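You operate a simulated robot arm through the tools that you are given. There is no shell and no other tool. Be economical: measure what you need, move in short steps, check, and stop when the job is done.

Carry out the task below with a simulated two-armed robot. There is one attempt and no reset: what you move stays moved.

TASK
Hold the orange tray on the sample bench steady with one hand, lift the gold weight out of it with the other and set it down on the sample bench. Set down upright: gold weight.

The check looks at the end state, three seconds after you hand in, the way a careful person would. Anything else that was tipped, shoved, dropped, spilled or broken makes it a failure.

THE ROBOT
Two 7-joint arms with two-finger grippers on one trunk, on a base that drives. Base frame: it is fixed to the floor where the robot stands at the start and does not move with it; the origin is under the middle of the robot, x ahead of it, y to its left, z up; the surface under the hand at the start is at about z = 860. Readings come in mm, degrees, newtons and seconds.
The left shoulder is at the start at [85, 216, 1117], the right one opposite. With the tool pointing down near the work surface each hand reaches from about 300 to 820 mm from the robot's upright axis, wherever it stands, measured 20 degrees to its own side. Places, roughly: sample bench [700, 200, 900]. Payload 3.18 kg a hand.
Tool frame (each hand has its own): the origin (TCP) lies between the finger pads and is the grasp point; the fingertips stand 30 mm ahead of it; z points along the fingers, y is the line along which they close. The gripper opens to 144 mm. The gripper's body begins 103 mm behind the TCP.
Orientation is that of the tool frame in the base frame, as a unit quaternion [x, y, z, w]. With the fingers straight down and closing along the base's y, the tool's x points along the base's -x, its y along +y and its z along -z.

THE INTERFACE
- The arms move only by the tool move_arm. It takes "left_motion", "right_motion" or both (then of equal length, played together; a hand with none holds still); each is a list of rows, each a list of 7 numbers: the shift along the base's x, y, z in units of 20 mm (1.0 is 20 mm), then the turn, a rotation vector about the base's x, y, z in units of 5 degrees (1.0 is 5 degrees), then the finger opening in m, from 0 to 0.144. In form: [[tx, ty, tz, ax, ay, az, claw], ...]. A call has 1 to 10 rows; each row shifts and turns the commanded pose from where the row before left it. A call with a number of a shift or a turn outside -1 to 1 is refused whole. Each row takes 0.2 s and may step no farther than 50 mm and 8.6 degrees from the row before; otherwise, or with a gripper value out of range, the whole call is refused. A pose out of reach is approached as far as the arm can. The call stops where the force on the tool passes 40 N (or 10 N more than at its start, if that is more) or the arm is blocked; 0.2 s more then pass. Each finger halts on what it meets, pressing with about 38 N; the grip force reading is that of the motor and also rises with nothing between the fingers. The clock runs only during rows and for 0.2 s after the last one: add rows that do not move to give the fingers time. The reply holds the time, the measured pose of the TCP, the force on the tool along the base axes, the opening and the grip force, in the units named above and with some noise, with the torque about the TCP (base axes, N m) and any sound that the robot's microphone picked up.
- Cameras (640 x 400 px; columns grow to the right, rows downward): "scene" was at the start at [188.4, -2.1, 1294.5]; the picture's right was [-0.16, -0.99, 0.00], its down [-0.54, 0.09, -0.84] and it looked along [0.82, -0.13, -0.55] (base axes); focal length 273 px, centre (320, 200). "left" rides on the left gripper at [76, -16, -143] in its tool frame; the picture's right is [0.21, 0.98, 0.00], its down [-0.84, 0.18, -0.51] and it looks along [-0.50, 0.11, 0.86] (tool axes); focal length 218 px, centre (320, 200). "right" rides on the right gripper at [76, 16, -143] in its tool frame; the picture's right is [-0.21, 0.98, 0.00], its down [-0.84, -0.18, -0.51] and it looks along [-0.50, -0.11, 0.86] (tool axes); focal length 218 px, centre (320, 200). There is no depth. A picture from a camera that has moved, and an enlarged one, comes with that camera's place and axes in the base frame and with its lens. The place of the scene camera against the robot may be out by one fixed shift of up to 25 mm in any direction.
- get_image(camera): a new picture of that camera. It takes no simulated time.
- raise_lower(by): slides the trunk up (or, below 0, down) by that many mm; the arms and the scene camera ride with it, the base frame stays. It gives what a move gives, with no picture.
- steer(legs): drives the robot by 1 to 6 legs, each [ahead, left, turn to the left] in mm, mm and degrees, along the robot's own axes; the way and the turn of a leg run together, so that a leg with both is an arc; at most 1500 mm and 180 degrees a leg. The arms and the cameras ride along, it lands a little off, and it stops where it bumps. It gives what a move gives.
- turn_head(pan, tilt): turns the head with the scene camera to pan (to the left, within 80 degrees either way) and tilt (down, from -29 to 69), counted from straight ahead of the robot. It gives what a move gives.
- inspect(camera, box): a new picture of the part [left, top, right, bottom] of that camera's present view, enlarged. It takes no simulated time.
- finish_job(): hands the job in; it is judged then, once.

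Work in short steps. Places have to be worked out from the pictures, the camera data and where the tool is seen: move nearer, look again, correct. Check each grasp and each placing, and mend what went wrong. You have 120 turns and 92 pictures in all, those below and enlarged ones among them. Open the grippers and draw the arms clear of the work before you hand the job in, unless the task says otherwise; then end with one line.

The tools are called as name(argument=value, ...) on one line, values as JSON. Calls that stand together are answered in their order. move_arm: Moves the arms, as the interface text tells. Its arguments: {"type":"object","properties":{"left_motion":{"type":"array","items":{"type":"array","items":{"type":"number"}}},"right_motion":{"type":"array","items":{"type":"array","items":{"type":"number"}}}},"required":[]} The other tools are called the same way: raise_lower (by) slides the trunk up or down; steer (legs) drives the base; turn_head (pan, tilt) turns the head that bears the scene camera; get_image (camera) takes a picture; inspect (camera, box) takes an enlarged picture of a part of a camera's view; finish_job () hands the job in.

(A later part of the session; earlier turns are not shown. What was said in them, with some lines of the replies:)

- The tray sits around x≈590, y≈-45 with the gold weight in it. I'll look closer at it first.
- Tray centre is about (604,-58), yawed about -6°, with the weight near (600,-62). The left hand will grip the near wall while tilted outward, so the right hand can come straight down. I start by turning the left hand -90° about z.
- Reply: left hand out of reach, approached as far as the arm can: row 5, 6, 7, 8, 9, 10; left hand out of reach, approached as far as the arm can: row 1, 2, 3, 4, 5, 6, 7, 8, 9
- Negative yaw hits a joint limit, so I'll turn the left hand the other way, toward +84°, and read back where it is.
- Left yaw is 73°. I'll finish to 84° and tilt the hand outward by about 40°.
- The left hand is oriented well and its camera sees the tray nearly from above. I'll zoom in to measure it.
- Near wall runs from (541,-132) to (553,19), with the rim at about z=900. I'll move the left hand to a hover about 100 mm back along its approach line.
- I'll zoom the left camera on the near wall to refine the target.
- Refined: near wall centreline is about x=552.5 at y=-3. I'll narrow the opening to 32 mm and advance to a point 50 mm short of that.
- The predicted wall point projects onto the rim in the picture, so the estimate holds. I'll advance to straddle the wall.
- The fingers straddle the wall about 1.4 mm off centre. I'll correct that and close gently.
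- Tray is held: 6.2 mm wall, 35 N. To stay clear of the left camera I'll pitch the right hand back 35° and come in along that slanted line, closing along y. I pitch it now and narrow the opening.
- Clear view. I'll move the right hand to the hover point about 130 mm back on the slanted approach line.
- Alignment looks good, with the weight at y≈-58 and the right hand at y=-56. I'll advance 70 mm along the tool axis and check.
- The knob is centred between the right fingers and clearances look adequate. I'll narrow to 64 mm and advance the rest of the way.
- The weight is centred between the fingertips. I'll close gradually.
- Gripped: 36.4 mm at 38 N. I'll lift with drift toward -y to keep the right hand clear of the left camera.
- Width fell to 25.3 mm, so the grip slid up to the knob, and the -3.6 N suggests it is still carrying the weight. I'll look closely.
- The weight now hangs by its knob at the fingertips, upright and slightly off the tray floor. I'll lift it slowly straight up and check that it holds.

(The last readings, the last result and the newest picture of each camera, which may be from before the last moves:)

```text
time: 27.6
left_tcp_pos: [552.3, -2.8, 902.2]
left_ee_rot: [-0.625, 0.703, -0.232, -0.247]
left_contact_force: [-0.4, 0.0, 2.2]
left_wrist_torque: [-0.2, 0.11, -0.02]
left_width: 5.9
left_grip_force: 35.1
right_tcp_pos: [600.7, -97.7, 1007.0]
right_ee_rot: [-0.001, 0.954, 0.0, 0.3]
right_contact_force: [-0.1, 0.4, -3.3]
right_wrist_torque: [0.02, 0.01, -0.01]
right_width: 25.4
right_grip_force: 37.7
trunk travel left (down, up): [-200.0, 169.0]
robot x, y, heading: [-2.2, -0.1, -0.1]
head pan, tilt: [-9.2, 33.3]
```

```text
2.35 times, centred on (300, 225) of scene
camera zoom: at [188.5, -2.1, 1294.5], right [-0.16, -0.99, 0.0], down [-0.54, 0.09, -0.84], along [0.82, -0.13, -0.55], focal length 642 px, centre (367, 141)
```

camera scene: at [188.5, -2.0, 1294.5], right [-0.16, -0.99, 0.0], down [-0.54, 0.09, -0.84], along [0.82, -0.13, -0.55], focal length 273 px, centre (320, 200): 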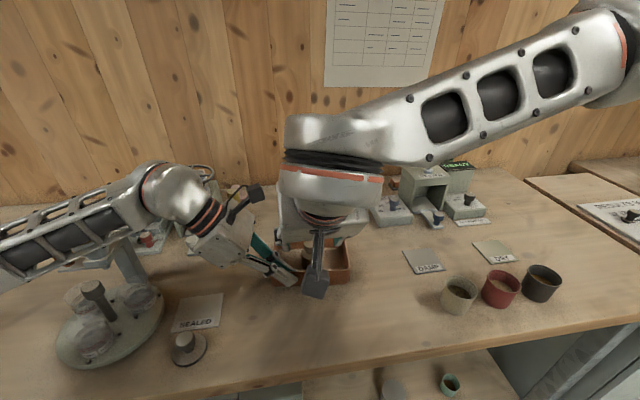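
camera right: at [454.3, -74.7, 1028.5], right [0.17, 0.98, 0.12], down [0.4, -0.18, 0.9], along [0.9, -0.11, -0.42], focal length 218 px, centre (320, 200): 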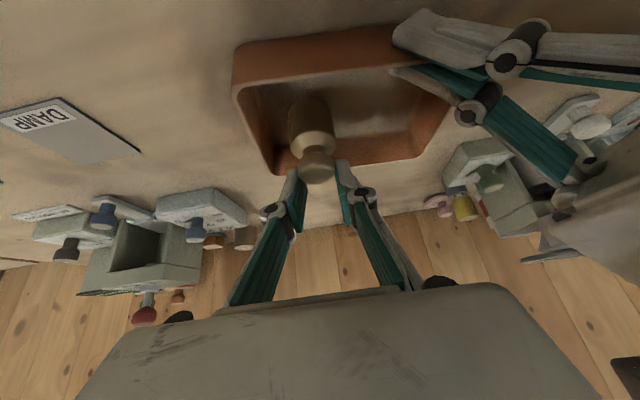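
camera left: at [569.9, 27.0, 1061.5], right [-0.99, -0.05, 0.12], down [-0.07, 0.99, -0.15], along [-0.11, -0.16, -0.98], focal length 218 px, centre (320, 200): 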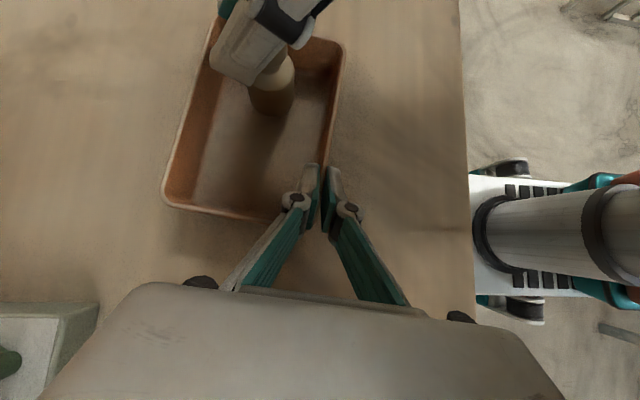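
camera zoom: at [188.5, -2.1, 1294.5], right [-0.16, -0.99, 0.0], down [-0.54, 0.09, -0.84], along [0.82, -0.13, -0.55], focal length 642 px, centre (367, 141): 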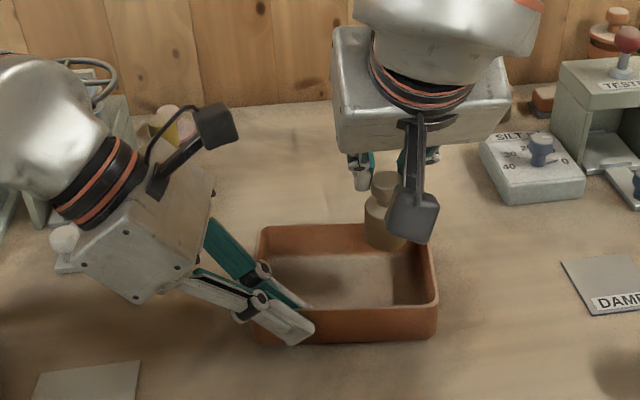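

Held steadily: 25.4 mm, -3.3 N. I'll raise it 20 mm more and carry it to the clear bench area right and front of the tray, around (535,-197).

move_arm(right_motion=[[0, -0.2, 0.6, 0, 0, 0, 0.02], [-0.2, -0.5, 0.5, 0, 0, 0, 0.02], [-0.5, -0.7, 0, 0, 0, 0, 0.02], [-0.6, -0.7, 0, 0, 0, 0, 0.02], [-0.6, -0.7, 0, 0, 0, 0, 0.02], [-0.6, -0.7, 0, 0, 0, 0, 0.02], [-0.6, -0.7, 0, 0, 0, 0, 0.02], [-0.6, -0.5, 0, 0, 0, 0, 0.02], [-0.3, -0.3, 0, 0, 0, 0, 0.02], [0, 0, 0, 0, 0, 0, 0.02]])

get_image(camera="right")

get_image(camera="scene")

```text
time: 29.8
left_tcp_pos: [552.1, -2.3, 902.6]
left_ee_rot: [-0.626, 0.703, -0.232, -0.247]
left_contact_force: [-0.5, 0.5, 1.6]
left_wrist_torque: [0.04, 0.09, -0.02]
left_width: 5.9
left_grip_force: 35.3
right_tcp_pos: [518.8, -198.0, 1028.0]
right_ee_rot: [0.0, 0.954, 0.001, 0.301]
right_contact_force: [0.1, 0.3, -3.9]
right_wrist_torque: [0.01, 0.0, 0.01]
right_width: 25.4
right_grip_force: 38.1
trunk travel left (down, up): [-200.0, 169.0]
robot x, y, heading: [2.8, 1.3, -0.2]
head pan, tilt: [-9.2, 33.3]
```

```text
53 pictures are left
camera right: at [373.8, -181.4, 1101.9], right [0.17, 0.98, 0.12], down [0.4, -0.18, 0.9], along [0.9, -0.11, -0.42], focal length 218 px, centre (320, 200)
```

right: 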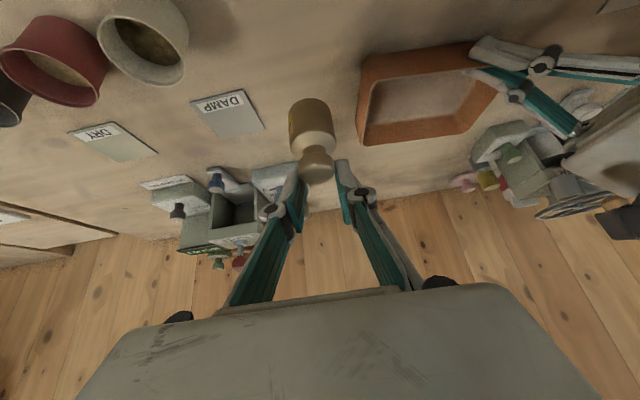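

```text
52 pictures are left
camera scene: at [188.5, -2.2, 1294.5], right [-0.16, -0.99, 0.0], down [-0.54, 0.09, -0.84], along [0.82, -0.13, -0.55], focal length 273 px, centre (320, 200)
```

scene: 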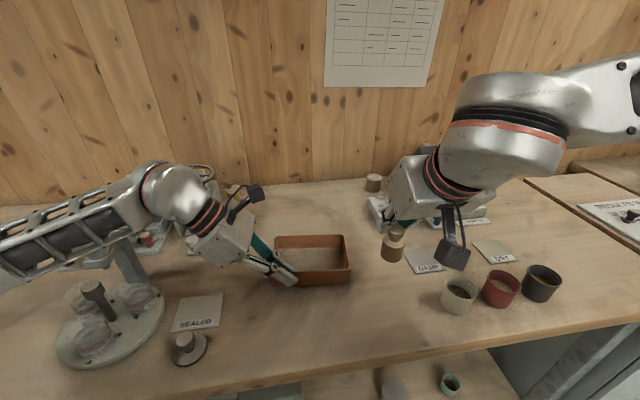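

The weight hangs upright over clear bench at roughly (536,-200), with its base about 80 mm up. I'll lower it 55 mm and check the tilt.

move_arm(right_motion=[[0, 0, -0.5, 0, 0, 0, 0.02], [0, 0, -0.6, 0, 0, 0, 0.02], [0, 0, -0.6, 0, 0, 0, 0.02], [0, 0, -0.6, 0, 0, 0, 0.02], [0, 0, -0.45, 0, 0, 0, 0.02], [0, 0, 0, 0, 0, 0, 0.02]])

inspect(camera="scene", box=[340, 200, 480, 300])

inspect(camera="left", box=[200, 0, 480, 175])

```text
time: 31.2
left_tcp_pos: [552.1, -2.8, 902.5]
left_ee_rot: [-0.625, 0.703, -0.232, -0.248]
left_contact_force: [-0.8, -1.1, 1.4]
left_wrist_torque: [-0.07, 0.14, 0.0]
left_width: 6.1
left_grip_force: 35.2
right_tcp_pos: [520.7, -198.4, 973.0]
right_ee_rot: [0.0, 0.954, 0.001, 0.3]
right_contact_force: [0.2, 0.3, -4.8]
right_wrist_torque: [0.0, -0.01, -0.03]
right_width: 25.5
right_grip_force: 38.3
trunk travel left (down, up): [-200.0, 169.0]
robot x, y, heading: [0.8, -1.1, -0.0]
head pan, tilt: [-9.2, 33.3]
```

```text
4.00 times, centred on (410, 250) of scene
camera zoom: at [188.5, -2.2, 1294.5], right [-0.16, -0.99, 0.0], down [-0.54, 0.09, -0.84], along [0.82, -0.13, -0.55], focal length 1092 px, centre (-40, 0)
```

zoom: 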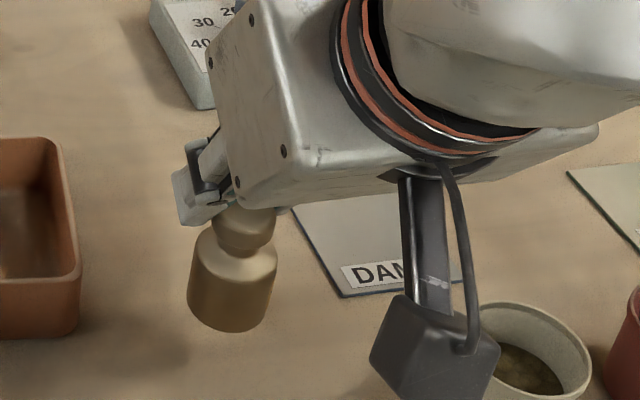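

```text
2.29 times, centred on (340, 88) of left
camera zoom: at [569.8, 27.0, 1061.5], right [-0.99, -0.05, 0.12], down [-0.07, 0.99, -0.15], along [-0.11, -0.16, -0.98], focal length 499 px, centre (274, 457)
```

zoom: 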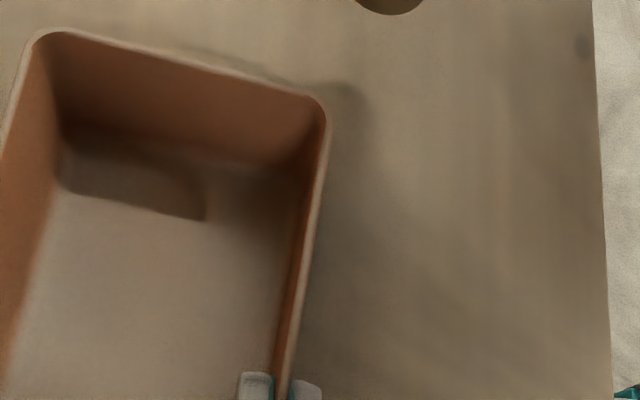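

The lean seen matches camera perspective, so the weight is upright. I'll lower in small steps and watch the vertical force.

move_arm(right_motion=[[0, 0, -0.25, 0, 0, 0, 0.02], [0, 0, -0.25, 0, 0, 0, 0.02], [0, 0, -0.25, 0, 0, 0, 0.02], [0, 0, 0, 0, 0, 0, 0.02]])

inspect(camera="scene", box=[340, 200, 480, 300])

inspect(camera="right", box=[220, 60, 420, 230])

```text
time: 32.2
left_tcp_pos: [551.9, -2.8, 901.7]
left_ee_rot: [-0.625, 0.703, -0.232, -0.247]
left_contact_force: [-0.6, 0.0, 1.5]
left_wrist_torque: [-0.03, 0.11, 0.0]
left_width: 6.1
left_grip_force: 35.0
right_tcp_pos: [520.1, -197.3, 958.6]
right_ee_rot: [0.0, 0.954, 0.0, 0.301]
right_contact_force: [-0.7, -0.5, -3.9]
right_wrist_torque: [0.01, 0.0, -0.02]
right_width: 25.4
right_grip_force: 38.5
trunk travel left (down, up): [-200.0, 169.0]
robot x, y, heading: [0.3, -2.5, -0.3]
head pan, tilt: [-9.2, 33.3]
```

```text
4.00 times, centred on (410, 250) of scene
camera zoom: at [188.5, -2.2, 1294.5], right [-0.16, -0.99, 0.0], down [-0.54, 0.09, -0.84], along [0.82, -0.13, -0.55], focal length 1092 px, centre (-40, 0)
```

zoom: 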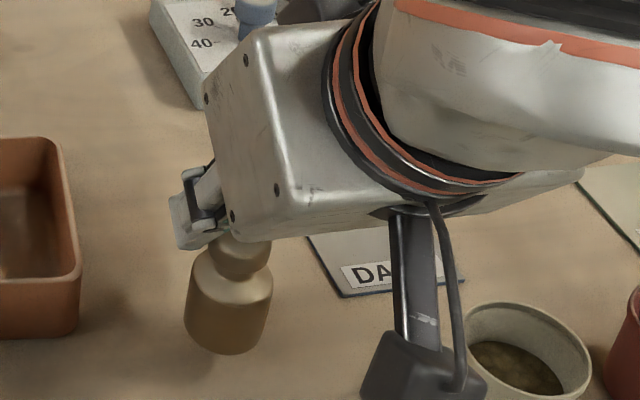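

```text
2.35 times, centred on (320, 145) of right
camera zoom: at [374.3, -181.2, 1032.0], right [0.17, 0.98, 0.12], down [0.4, -0.18, 0.9], along [0.9, -0.11, -0.42], focal length 514 px, centre (320, 329)
```

zoom: 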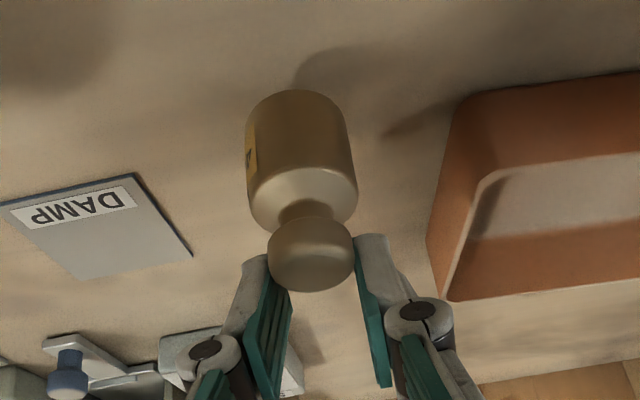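

It is still hanging and nearing the bench. I'll continue lowering.

move_arm(right_motion=[[0, 0, -0.2, 0, 0, 0, 0.02], [0, 0, -0.2, 0, 0, 0, 0.02], [0, 0, 0, 0, 0, 0, 0.02]])

inspect(camera="right", box=[220, 60, 420, 230])

```text
time: 33.0
left_tcp_pos: [551.7, -3.3, 901.4]
left_ee_rot: [-0.626, 0.703, -0.231, -0.248]
left_contact_force: [0.6, -1.4, 1.3]
left_wrist_torque: [-0.01, 0.1, -0.01]
left_width: 6.0
left_grip_force: 34.8
right_tcp_pos: [518.5, -198.9, 949.4]
right_ee_rot: [0.001, 0.954, 0.0, 0.3]
right_contact_force: [-0.5, 0.0, -4.0]
right_wrist_torque: [0.01, -0.03, -0.01]
right_width: 25.4
right_grip_force: 38.0
trunk travel left (down, up): [-200.0, 169.0]
robot x, y, heading: [1.2, -0.1, 0.6]
head pan, tilt: [-9.2, 33.3]
```

```text
2.35 times, centred on (320, 145) of right
camera zoom: at [374.1, -181.2, 1023.7], right [0.17, 0.98, 0.12], down [0.4, -0.18, 0.9], along [0.9, -0.11, -0.42], focal length 514 px, centre (320, 329)
```

zoom: 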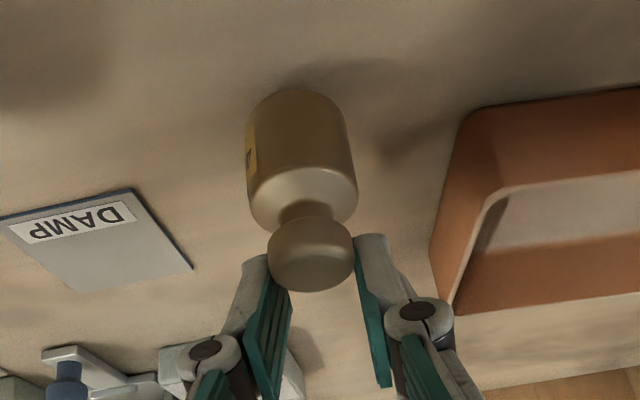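

Almost down. I'll lower in 2 mm steps and read the force.

move_arm(right_motion=[[0, 0, -0.1, 0, 0, 0, 0.02], [0, 0, -0.1, 0, 0, 0, 0.02], [0, 0, 0, 0, 0, 0, 0.02]])

move_arm(right_motion=[[0, 0, -0.1, 0, 0, 0, 0.02], [0, 0, 0, 0, 0, 0, 0.02]])

inspect(camera="right", box=[220, 60, 420, 230])

```text
time: 33.8
left_tcp_pos: [551.6, -3.2, 903.0]
left_ee_rot: [-0.626, 0.703, -0.232, -0.247]
left_contact_force: [1.1, -0.3, 1.9]
left_wrist_torque: [-0.01, 0.11, 0.01]
left_width: 6.0
left_grip_force: 35.0
right_tcp_pos: [520.1, -197.7, 946.5]
right_ee_rot: [0.001, 0.954, 0.0, 0.3]
right_contact_force: [0.0, -0.3, -3.8]
right_wrist_torque: [-0.04, 0.01, 0.03]
right_width: 25.6
right_grip_force: 38.4
trunk travel left (down, up): [-200.0, 169.0]
robot x, y, heading: [-1.3, 0.1, 0.1]
head pan, tilt: [-9.2, 33.3]
```

```text
time: 34.4
left_tcp_pos: [551.9, -2.9, 902.3]
left_ee_rot: [-0.626, 0.703, -0.232, -0.247]
left_contact_force: [-1.1, -0.2, 2.4]
left_wrist_torque: [0.0, 0.08, 0.0]
left_width: 5.8
left_grip_force: 35.3
right_tcp_pos: [520.3, -197.1, 944.9]
right_ee_rot: [0.0, 0.954, 0.0, 0.3]
right_contact_force: [0.5, 0.0, -3.7]
right_wrist_torque: [0.01, -0.01, 0.04]
right_width: 25.4
right_grip_force: 38.0
trunk travel left (down, up): [-200.0, 169.0]
robot x, y, heading: [-0.3, 0.2, 0.1]
head pan, tilt: [-9.2, 33.3]
```

```text
2.35 times, centred on (320, 145) of right
camera zoom: at [374.2, -180.7, 1018.5], right [0.17, 0.98, 0.12], down [0.4, -0.18, 0.9], along [0.9, -0.11, -0.42], focal length 514 px, centre (320, 329)
```

zoom: 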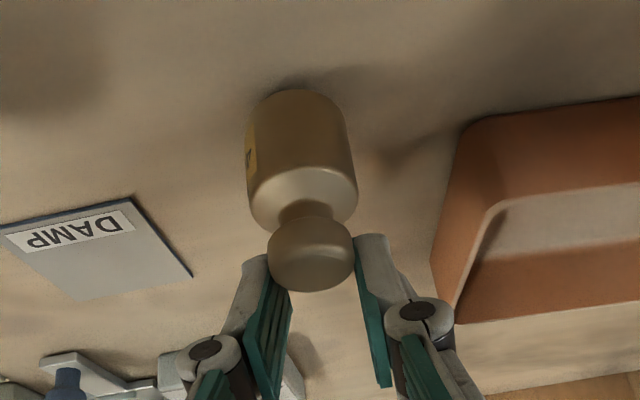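

Not touching yet (-3.7 N). A few more small steps.

move_arm(right_motion=[[0, 0, -0.1, 0, 0, 0, 0.02], [0, 0, -0.05, 0, 0, 0, 0.02], [0, 0, 0, 0, 0, 0, 0.02]])

move_arm(right_motion=[[0, 0, -0.1, 0, 0, 0, 0.02], [0, 0, 0, 0, 0, 0, 0.02]])

```text
time: 35.2
left_tcp_pos: [552.7, -4.0, 901.2]
left_ee_rot: [-0.625, 0.703, -0.231, -0.248]
left_contact_force: [-0.9, -0.6, 1.8]
left_wrist_torque: [-0.06, 0.09, -0.03]
left_width: 6.0
left_grip_force: 35.6
right_tcp_pos: [518.9, -198.8, 941.5]
right_ee_rot: [0.001, 0.954, 0.0, 0.301]
right_contact_force: [0.0, -0.5, -2.4]
right_wrist_torque: [-0.02, -0.01, 0.01]
right_width: 25.4
right_grip_force: 38.3
trunk travel left (down, up): [-200.0, 169.0]
robot x, y, heading: [-2.8, 0.2, 0.2]
head pan, tilt: [-9.2, 33.3]
```

```text
time: 35.8
left_tcp_pos: [551.7, -3.8, 901.6]
left_ee_rot: [-0.626, 0.703, -0.232, -0.247]
left_contact_force: [-0.5, -0.2, 1.6]
left_wrist_torque: [-0.02, 0.07, -0.01]
left_width: 6.0
left_grip_force: 35.4
right_tcp_pos: [519.3, -198.0, 939.0]
right_ee_rot: [0.0, 0.954, 0.001, 0.3]
right_contact_force: [-0.3, 1.1, -4.1]
right_wrist_torque: [0.01, -0.04, 0.0]
right_width: 25.8
right_grip_force: 38.1
trunk travel left (down, up): [-200.0, 169.0]
robot x, y, heading: [0.9, -0.1, -0.2]
head pan, tilt: [-9.2, 33.3]
```

move_arm(right_motion=[[0, 0, -0.1, 0, 0, 0, 0.02], [0, 0, 0, 0, 0, 0, 0.02]])

move_arm(right_motion=[[0, 0, -0.1, 0, 0, 0, 0.02], [0, 0, 0, 0, 0, 0, 0.02]])

inspect(camera="right", box=[220, 60, 420, 230])

```text
time: 36.4
left_tcp_pos: [551.4, -1.8, 901.3]
left_ee_rot: [-0.625, 0.703, -0.231, -0.248]
left_contact_force: [-0.6, 0.0, 1.4]
left_wrist_torque: [0.01, 0.1, -0.01]
left_width: 6.0
left_grip_force: 35.2
right_tcp_pos: [519.5, -196.1, 937.3]
right_ee_rot: [0.0, 0.954, 0.0, 0.299]
right_contact_force: [0.0, 0.4, -4.1]
right_wrist_torque: [-0.01, -0.01, 0.01]
right_width: 25.4
right_grip_force: 37.5
trunk travel left (down, up): [-200.0, 169.0]
robot x, y, heading: [-2.7, 1.5, 0.0]
head pan, tilt: [-9.2, 33.3]
```

```text
time: 37.0
left_tcp_pos: [551.1, -4.2, 903.0]
left_ee_rot: [-0.625, 0.703, -0.231, -0.248]
left_contact_force: [-0.6, 0.2, 0.5]
left_wrist_torque: [0.0, 0.07, 0.01]
left_width: 6.0
left_grip_force: 34.9
right_tcp_pos: [519.2, -196.0, 935.6]
right_ee_rot: [0.0, 0.953, 0.0, 0.302]
right_contact_force: [0.3, 0.7, 3.8]
right_wrist_torque: [-0.06, 0.23, 0.01]
right_width: 25.6
right_grip_force: 37.7
trunk travel left (down, up): [-200.0, 169.0]
robot x, y, heading: [2.7, -1.3, 0.2]
head pan, tilt: [-9.2, 33.3]
```

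```text
2.35 times, centred on (320, 145) of right
camera zoom: at [373.8, -180.2, 1010.0], right [0.17, 0.98, 0.12], down [0.4, -0.18, 0.9], along [0.9, -0.11, -0.42], focal length 514 px, centre (320, 329)
```

zoom: 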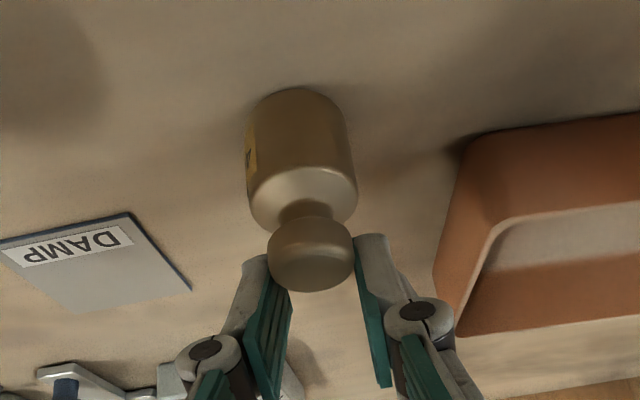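

The bench is touched (+3.8 N). I'll release slowly.

move_arm(right_motion=[[0, 0, 0, 0, 0, 0, 0.026], [0, 0, 0, 0, 0, 0, 0.028], [0, 0, 0, 0, 0, 0, 0.031], [0, 0, 0, 0, 0, 0, 0.036], [0, 0, 0, 0, 0, 0, 0.044], [0, 0, 0, 0, 0, 0, 0.054], [0, 0, 0, 0, 0, 0, 0.064], [0, 0, 0, 0, 0, 0, 0.064]])

get_image(camera="right")

inspect(camera="scene", box=[340, 200, 480, 300])

```text
time: 38.8
left_tcp_pos: [552.0, -2.7, 901.1]
left_ee_rot: [-0.625, 0.703, -0.231, -0.247]
left_contact_force: [-0.1, 0.5, 0.6]
left_wrist_torque: [0.04, 0.11, 0.0]
left_width: 5.7
left_grip_force: 34.5
right_tcp_pos: [519.9, -196.3, 935.6]
right_ee_rot: [0.0, 0.954, 0.001, 0.301]
right_contact_force: [0.4, 0.2, 0.1]
right_wrist_torque: [0.0, 0.03, 0.02]
right_width: 63.8
right_grip_force: 0.1
trunk travel left (down, up): [-200.0, 169.0]
robot x, y, heading: [-2.7, 3.9, 0.2]
head pan, tilt: [-9.2, 33.3]
```

```text
44 pictures are left
camera right: at [373.9, -180.4, 1009.5], right [0.17, 0.98, 0.12], down [0.4, -0.18, 0.9], along [0.9, -0.11, -0.42], focal length 218 px, centre (320, 200)
```

right: 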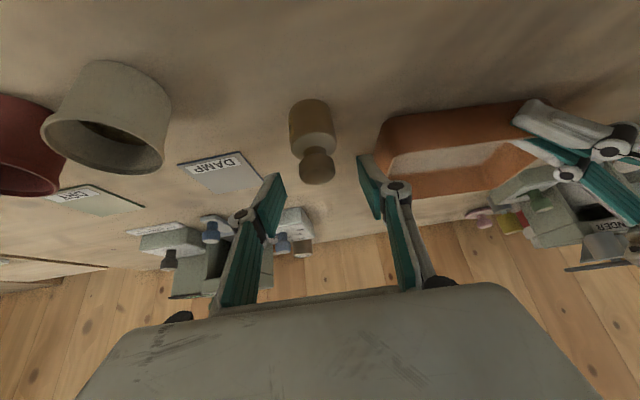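

```text
4.00 times, centred on (410, 250) of scene
camera zoom: at [188.5, -2.0, 1294.5], right [-0.16, -0.99, 0.0], down [-0.54, 0.09, -0.84], along [0.82, -0.13, -0.55], focal length 1092 px, centre (-40, 0)
```

zoom: 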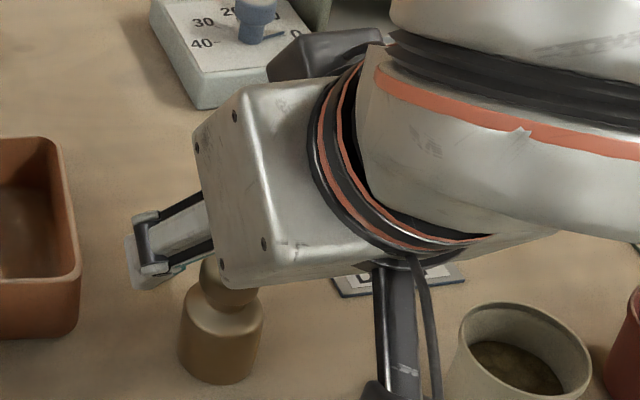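

Released and standing. I'll back the right hand off along its own axis.

move_arm(right_motion=[[-0.3, 0, 0.43, 0, 0, 0, 0.064], [-0.5, 0, 0.72, 0, 0, 0, 0.064], [-0.5, 0, 0.72, 0, 0, 0, 0.064], [-0.5, 0, 0.72, 0, 0, 0, 0.064], [-0.5, -0.3, 0.72, 0, 0, 0, 0.07], [-0.4, -0.5, 0.9, 0, 0, 0, 0.08], [-0.2, -0.5, 0.9, 0, 0, 0, 0.09], [0, -0.5, 0.9, 0, 0, 0, 0.1], [0, 0, 0, 0, 0, 0, 0.1]])

get_image(camera="scene")

inspect(camera="left", box=[200, 60, 440, 230])

```text
time: 40.8
left_tcp_pos: [551.6, -3.3, 902.0]
left_ee_rot: [-0.626, 0.702, -0.232, -0.247]
left_contact_force: [0.3, 1.0, -0.7]
left_wrist_torque: [0.05, 0.07, 0.01]
left_width: 6.2
left_grip_force: 35.4
right_tcp_pos: [466.6, -230.7, 1059.1]
right_ee_rot: [0.0, 0.954, 0.001, 0.3]
right_contact_force: [-0.5, 0.2, -0.3]
right_wrist_torque: [0.01, 0.0, -0.01]
right_width: 99.9
right_grip_force: 0.1
right hand out of reach, approached as far as the arm can: row 5, 6
trunk travel left (down, up): [-200.0, 169.0]
robot x, y, heading: [2.0, -1.5, 0.1]
head pan, tilt: [-9.2, 33.3]
```

```text
42 pictures are left
camera scene: at [188.5, -2.0, 1294.5], right [-0.16, -0.99, 0.0], down [-0.54, 0.09, -0.84], along [0.82, -0.13, -0.55], focal length 273 px, centre (320, 200)
```

scene: 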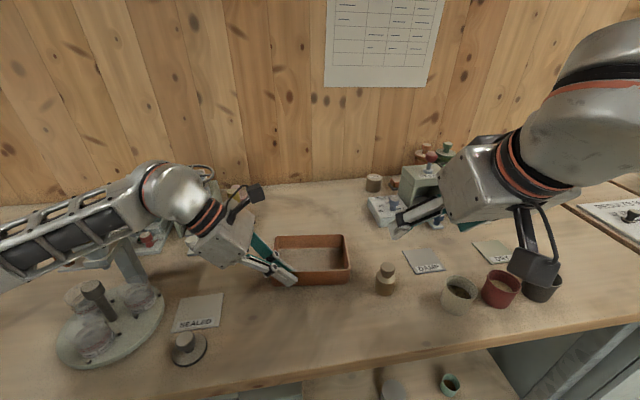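

```text
2.35 times, centred on (320, 145) of left
camera zoom: at [569.8, 27.2, 1061.5], right [-0.99, -0.05, 0.12], down [-0.07, 0.99, -0.15], along [-0.11, -0.16, -0.98], focal length 514 px, centre (320, 329)
```

zoom: 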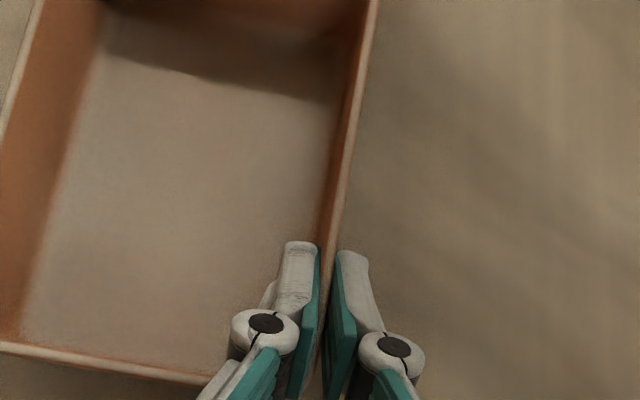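

The weight stands upright on the bench and the tray is in place. I'll open the left hand and back it out along its approach line.

move_arm(left_motion=[[0, 0, 0, 0, 0, 0, 0.012], [0, 0, 0, 0, 0, 0, 0.022], [0, 0, 0, 0, 0, 0, 0.03], [0, 0, 0, 0, 0, 0, 0.03], [0.03, 0.32, 0.39, 0, 0, 0, 0.03], [0.06, 0.63, 0.77, 0, 0, 0, 0.03], [0.06, 0.63, 0.77, 0, 0, 0, 0.03], [0.06, 0.63, 0.77, 0, 0, 0, 0.03], [0, 0.5, 0.9, 0, 0, 0, 0.03], [0, 0.3, 0.9, 0, 0, 0, 0.03]])

get_image(camera="scene")

```text
time: 43.0
left_tcp_pos: [555.0, 56.4, 994.0]
left_ee_rot: [-0.625, 0.703, -0.232, -0.248]
left_contact_force: [-0.4, 0.2, 0.2]
left_wrist_torque: [-0.03, 0.0, 0.01]
left_width: 29.7
left_grip_force: 0.0
right_tcp_pos: [467.4, -232.3, 1057.9]
right_ee_rot: [0.0, 0.954, 0.0, 0.301]
right_contact_force: [-0.4, -0.8, -0.1]
right_wrist_torque: [-0.03, -0.01, -0.02]
right_width: 99.7
right_grip_force: 0.1
trunk travel left (down, up): [-200.0, 169.0]
robot x, y, heading: [-2.2, 3.4, 0.1]
head pan, tilt: [-9.2, 33.3]
```

```text
40 pictures are left
camera scene: at [188.1, -2.0, 1294.6], right [-0.16, -0.99, 0.0], down [-0.54, 0.09, -0.84], along [0.82, -0.13, -0.55], focal length 273 px, centre (320, 200)
```

scene: 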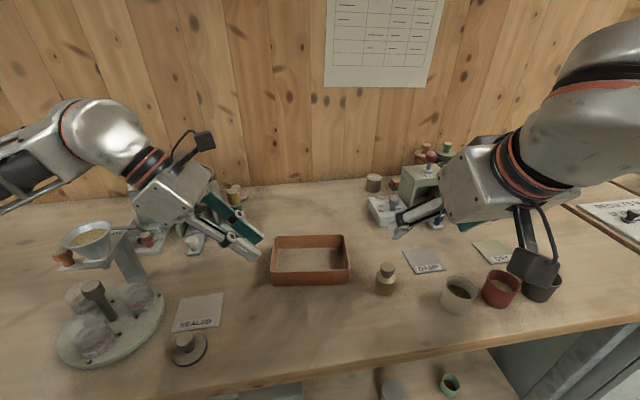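

Both hands are off the work. I'll retrace the left hand up and back, raise the right one, and check everything.

move_arm(left_motion=[[-0.6, 0.5, 0.9, 0, 0, 0, 0.04], [-0.6, 0.5, 0.9, 0, 0, 0, 0.05], [-0.6, 0.5, 0.9, 0, 0, 0, 0.06], [-0.6, 0.5, 0.9, 0, 0, 0, 0.08], [-0.6, 0.5, 0.9, 0, 0, 0, 0.1], [-0.6, 0.5, 0.9, 0, 0, 0, 0.1], [0, 0, 0, 0, 0, 0, 0.1]], right_motion=[[0, 0, 0.8, 0, 0, 0, 0.1], [0, 0, 0.8, 0, 0, 0, 0.1], [0, 0, 0.8, 0, 0, 0, 0.1], [0, 0, 0, 0, 0, 0, 0.1], [0, 0, 0, 0, 0, 0, 0.1], [0, 0, 0, 0, 0, 0, 0.1], [0, 0, 0, 0, 0, 0, 0.1]])

get_image(camera="scene")

inspect(camera="scene", box=[260, 210, 460, 330])

```text
time: 44.6
left_tcp_pos: [484.7, 115.6, 1100.5]
left_ee_rot: [-0.626, 0.702, -0.232, -0.248]
left_contact_force: [0.0, 0.0, 0.2]
left_wrist_torque: [0.01, -0.01, 0.0]
left_width: 99.9
left_grip_force: 0.1
right_tcp_pos: [467.9, -231.5, 1105.3]
right_ee_rot: [0.0, 0.954, 0.0, 0.299]
right_contact_force: [-0.3, 0.4, 0.2]
right_wrist_torque: [0.02, 0.03, 0.03]
right_width: 100.0
right_grip_force: 0.0
trunk travel left (down, up): [-200.0, 169.0]
robot x, y, heading: [2.0, -2.8, 0.2]
head pan, tilt: [-9.2, 33.3]
```

```text
39 pictures are left
camera scene: at [188.8, -2.1, 1294.4], right [-0.16, -0.99, 0.0], down [-0.54, 0.09, -0.84], along [0.82, -0.13, -0.55], focal length 273 px, centre (320, 200)
```

scene: 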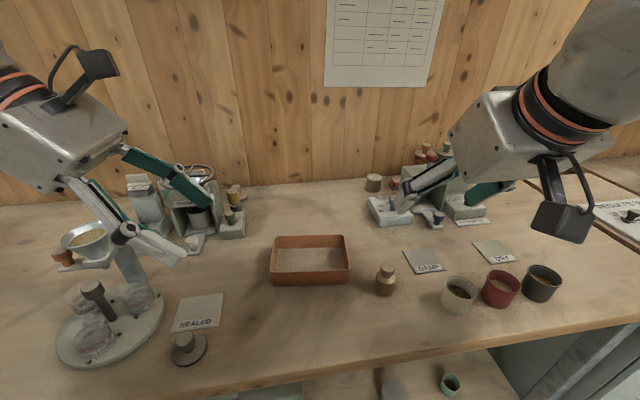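

```text
3.20 times, centred on (360, 270) of scene
camera zoom: at [188.8, -2.1, 1294.4], right [-0.16, -0.99, 0.0], down [-0.54, 0.09, -0.84], along [0.82, -0.13, -0.55], focal length 874 px, centre (192, -24)
```

zoom: 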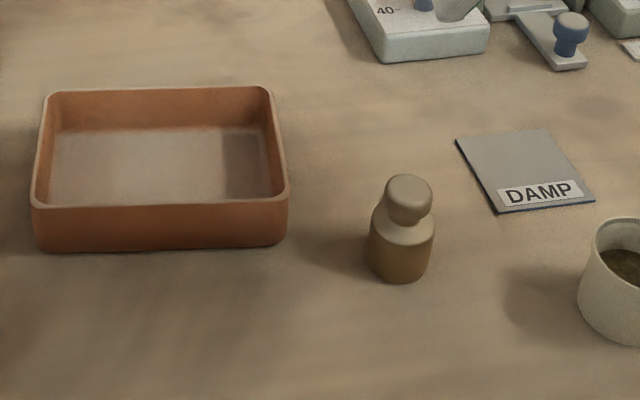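

The weight is upright on the bench, the tray is in place, nothing else has moved, and both hands are clear and open. I'm handing in.

finish_job()

```text
The job is handed in.
```

The gold weight is out of the orange tray and standing upright on the sample bench, to the right of the tray. The left hand held the tray throughout; it shifted only about a millimetre, when I gripped it. The weight slid in my grip from its body to its knob during the lift, but it stayed held and was set down gently.
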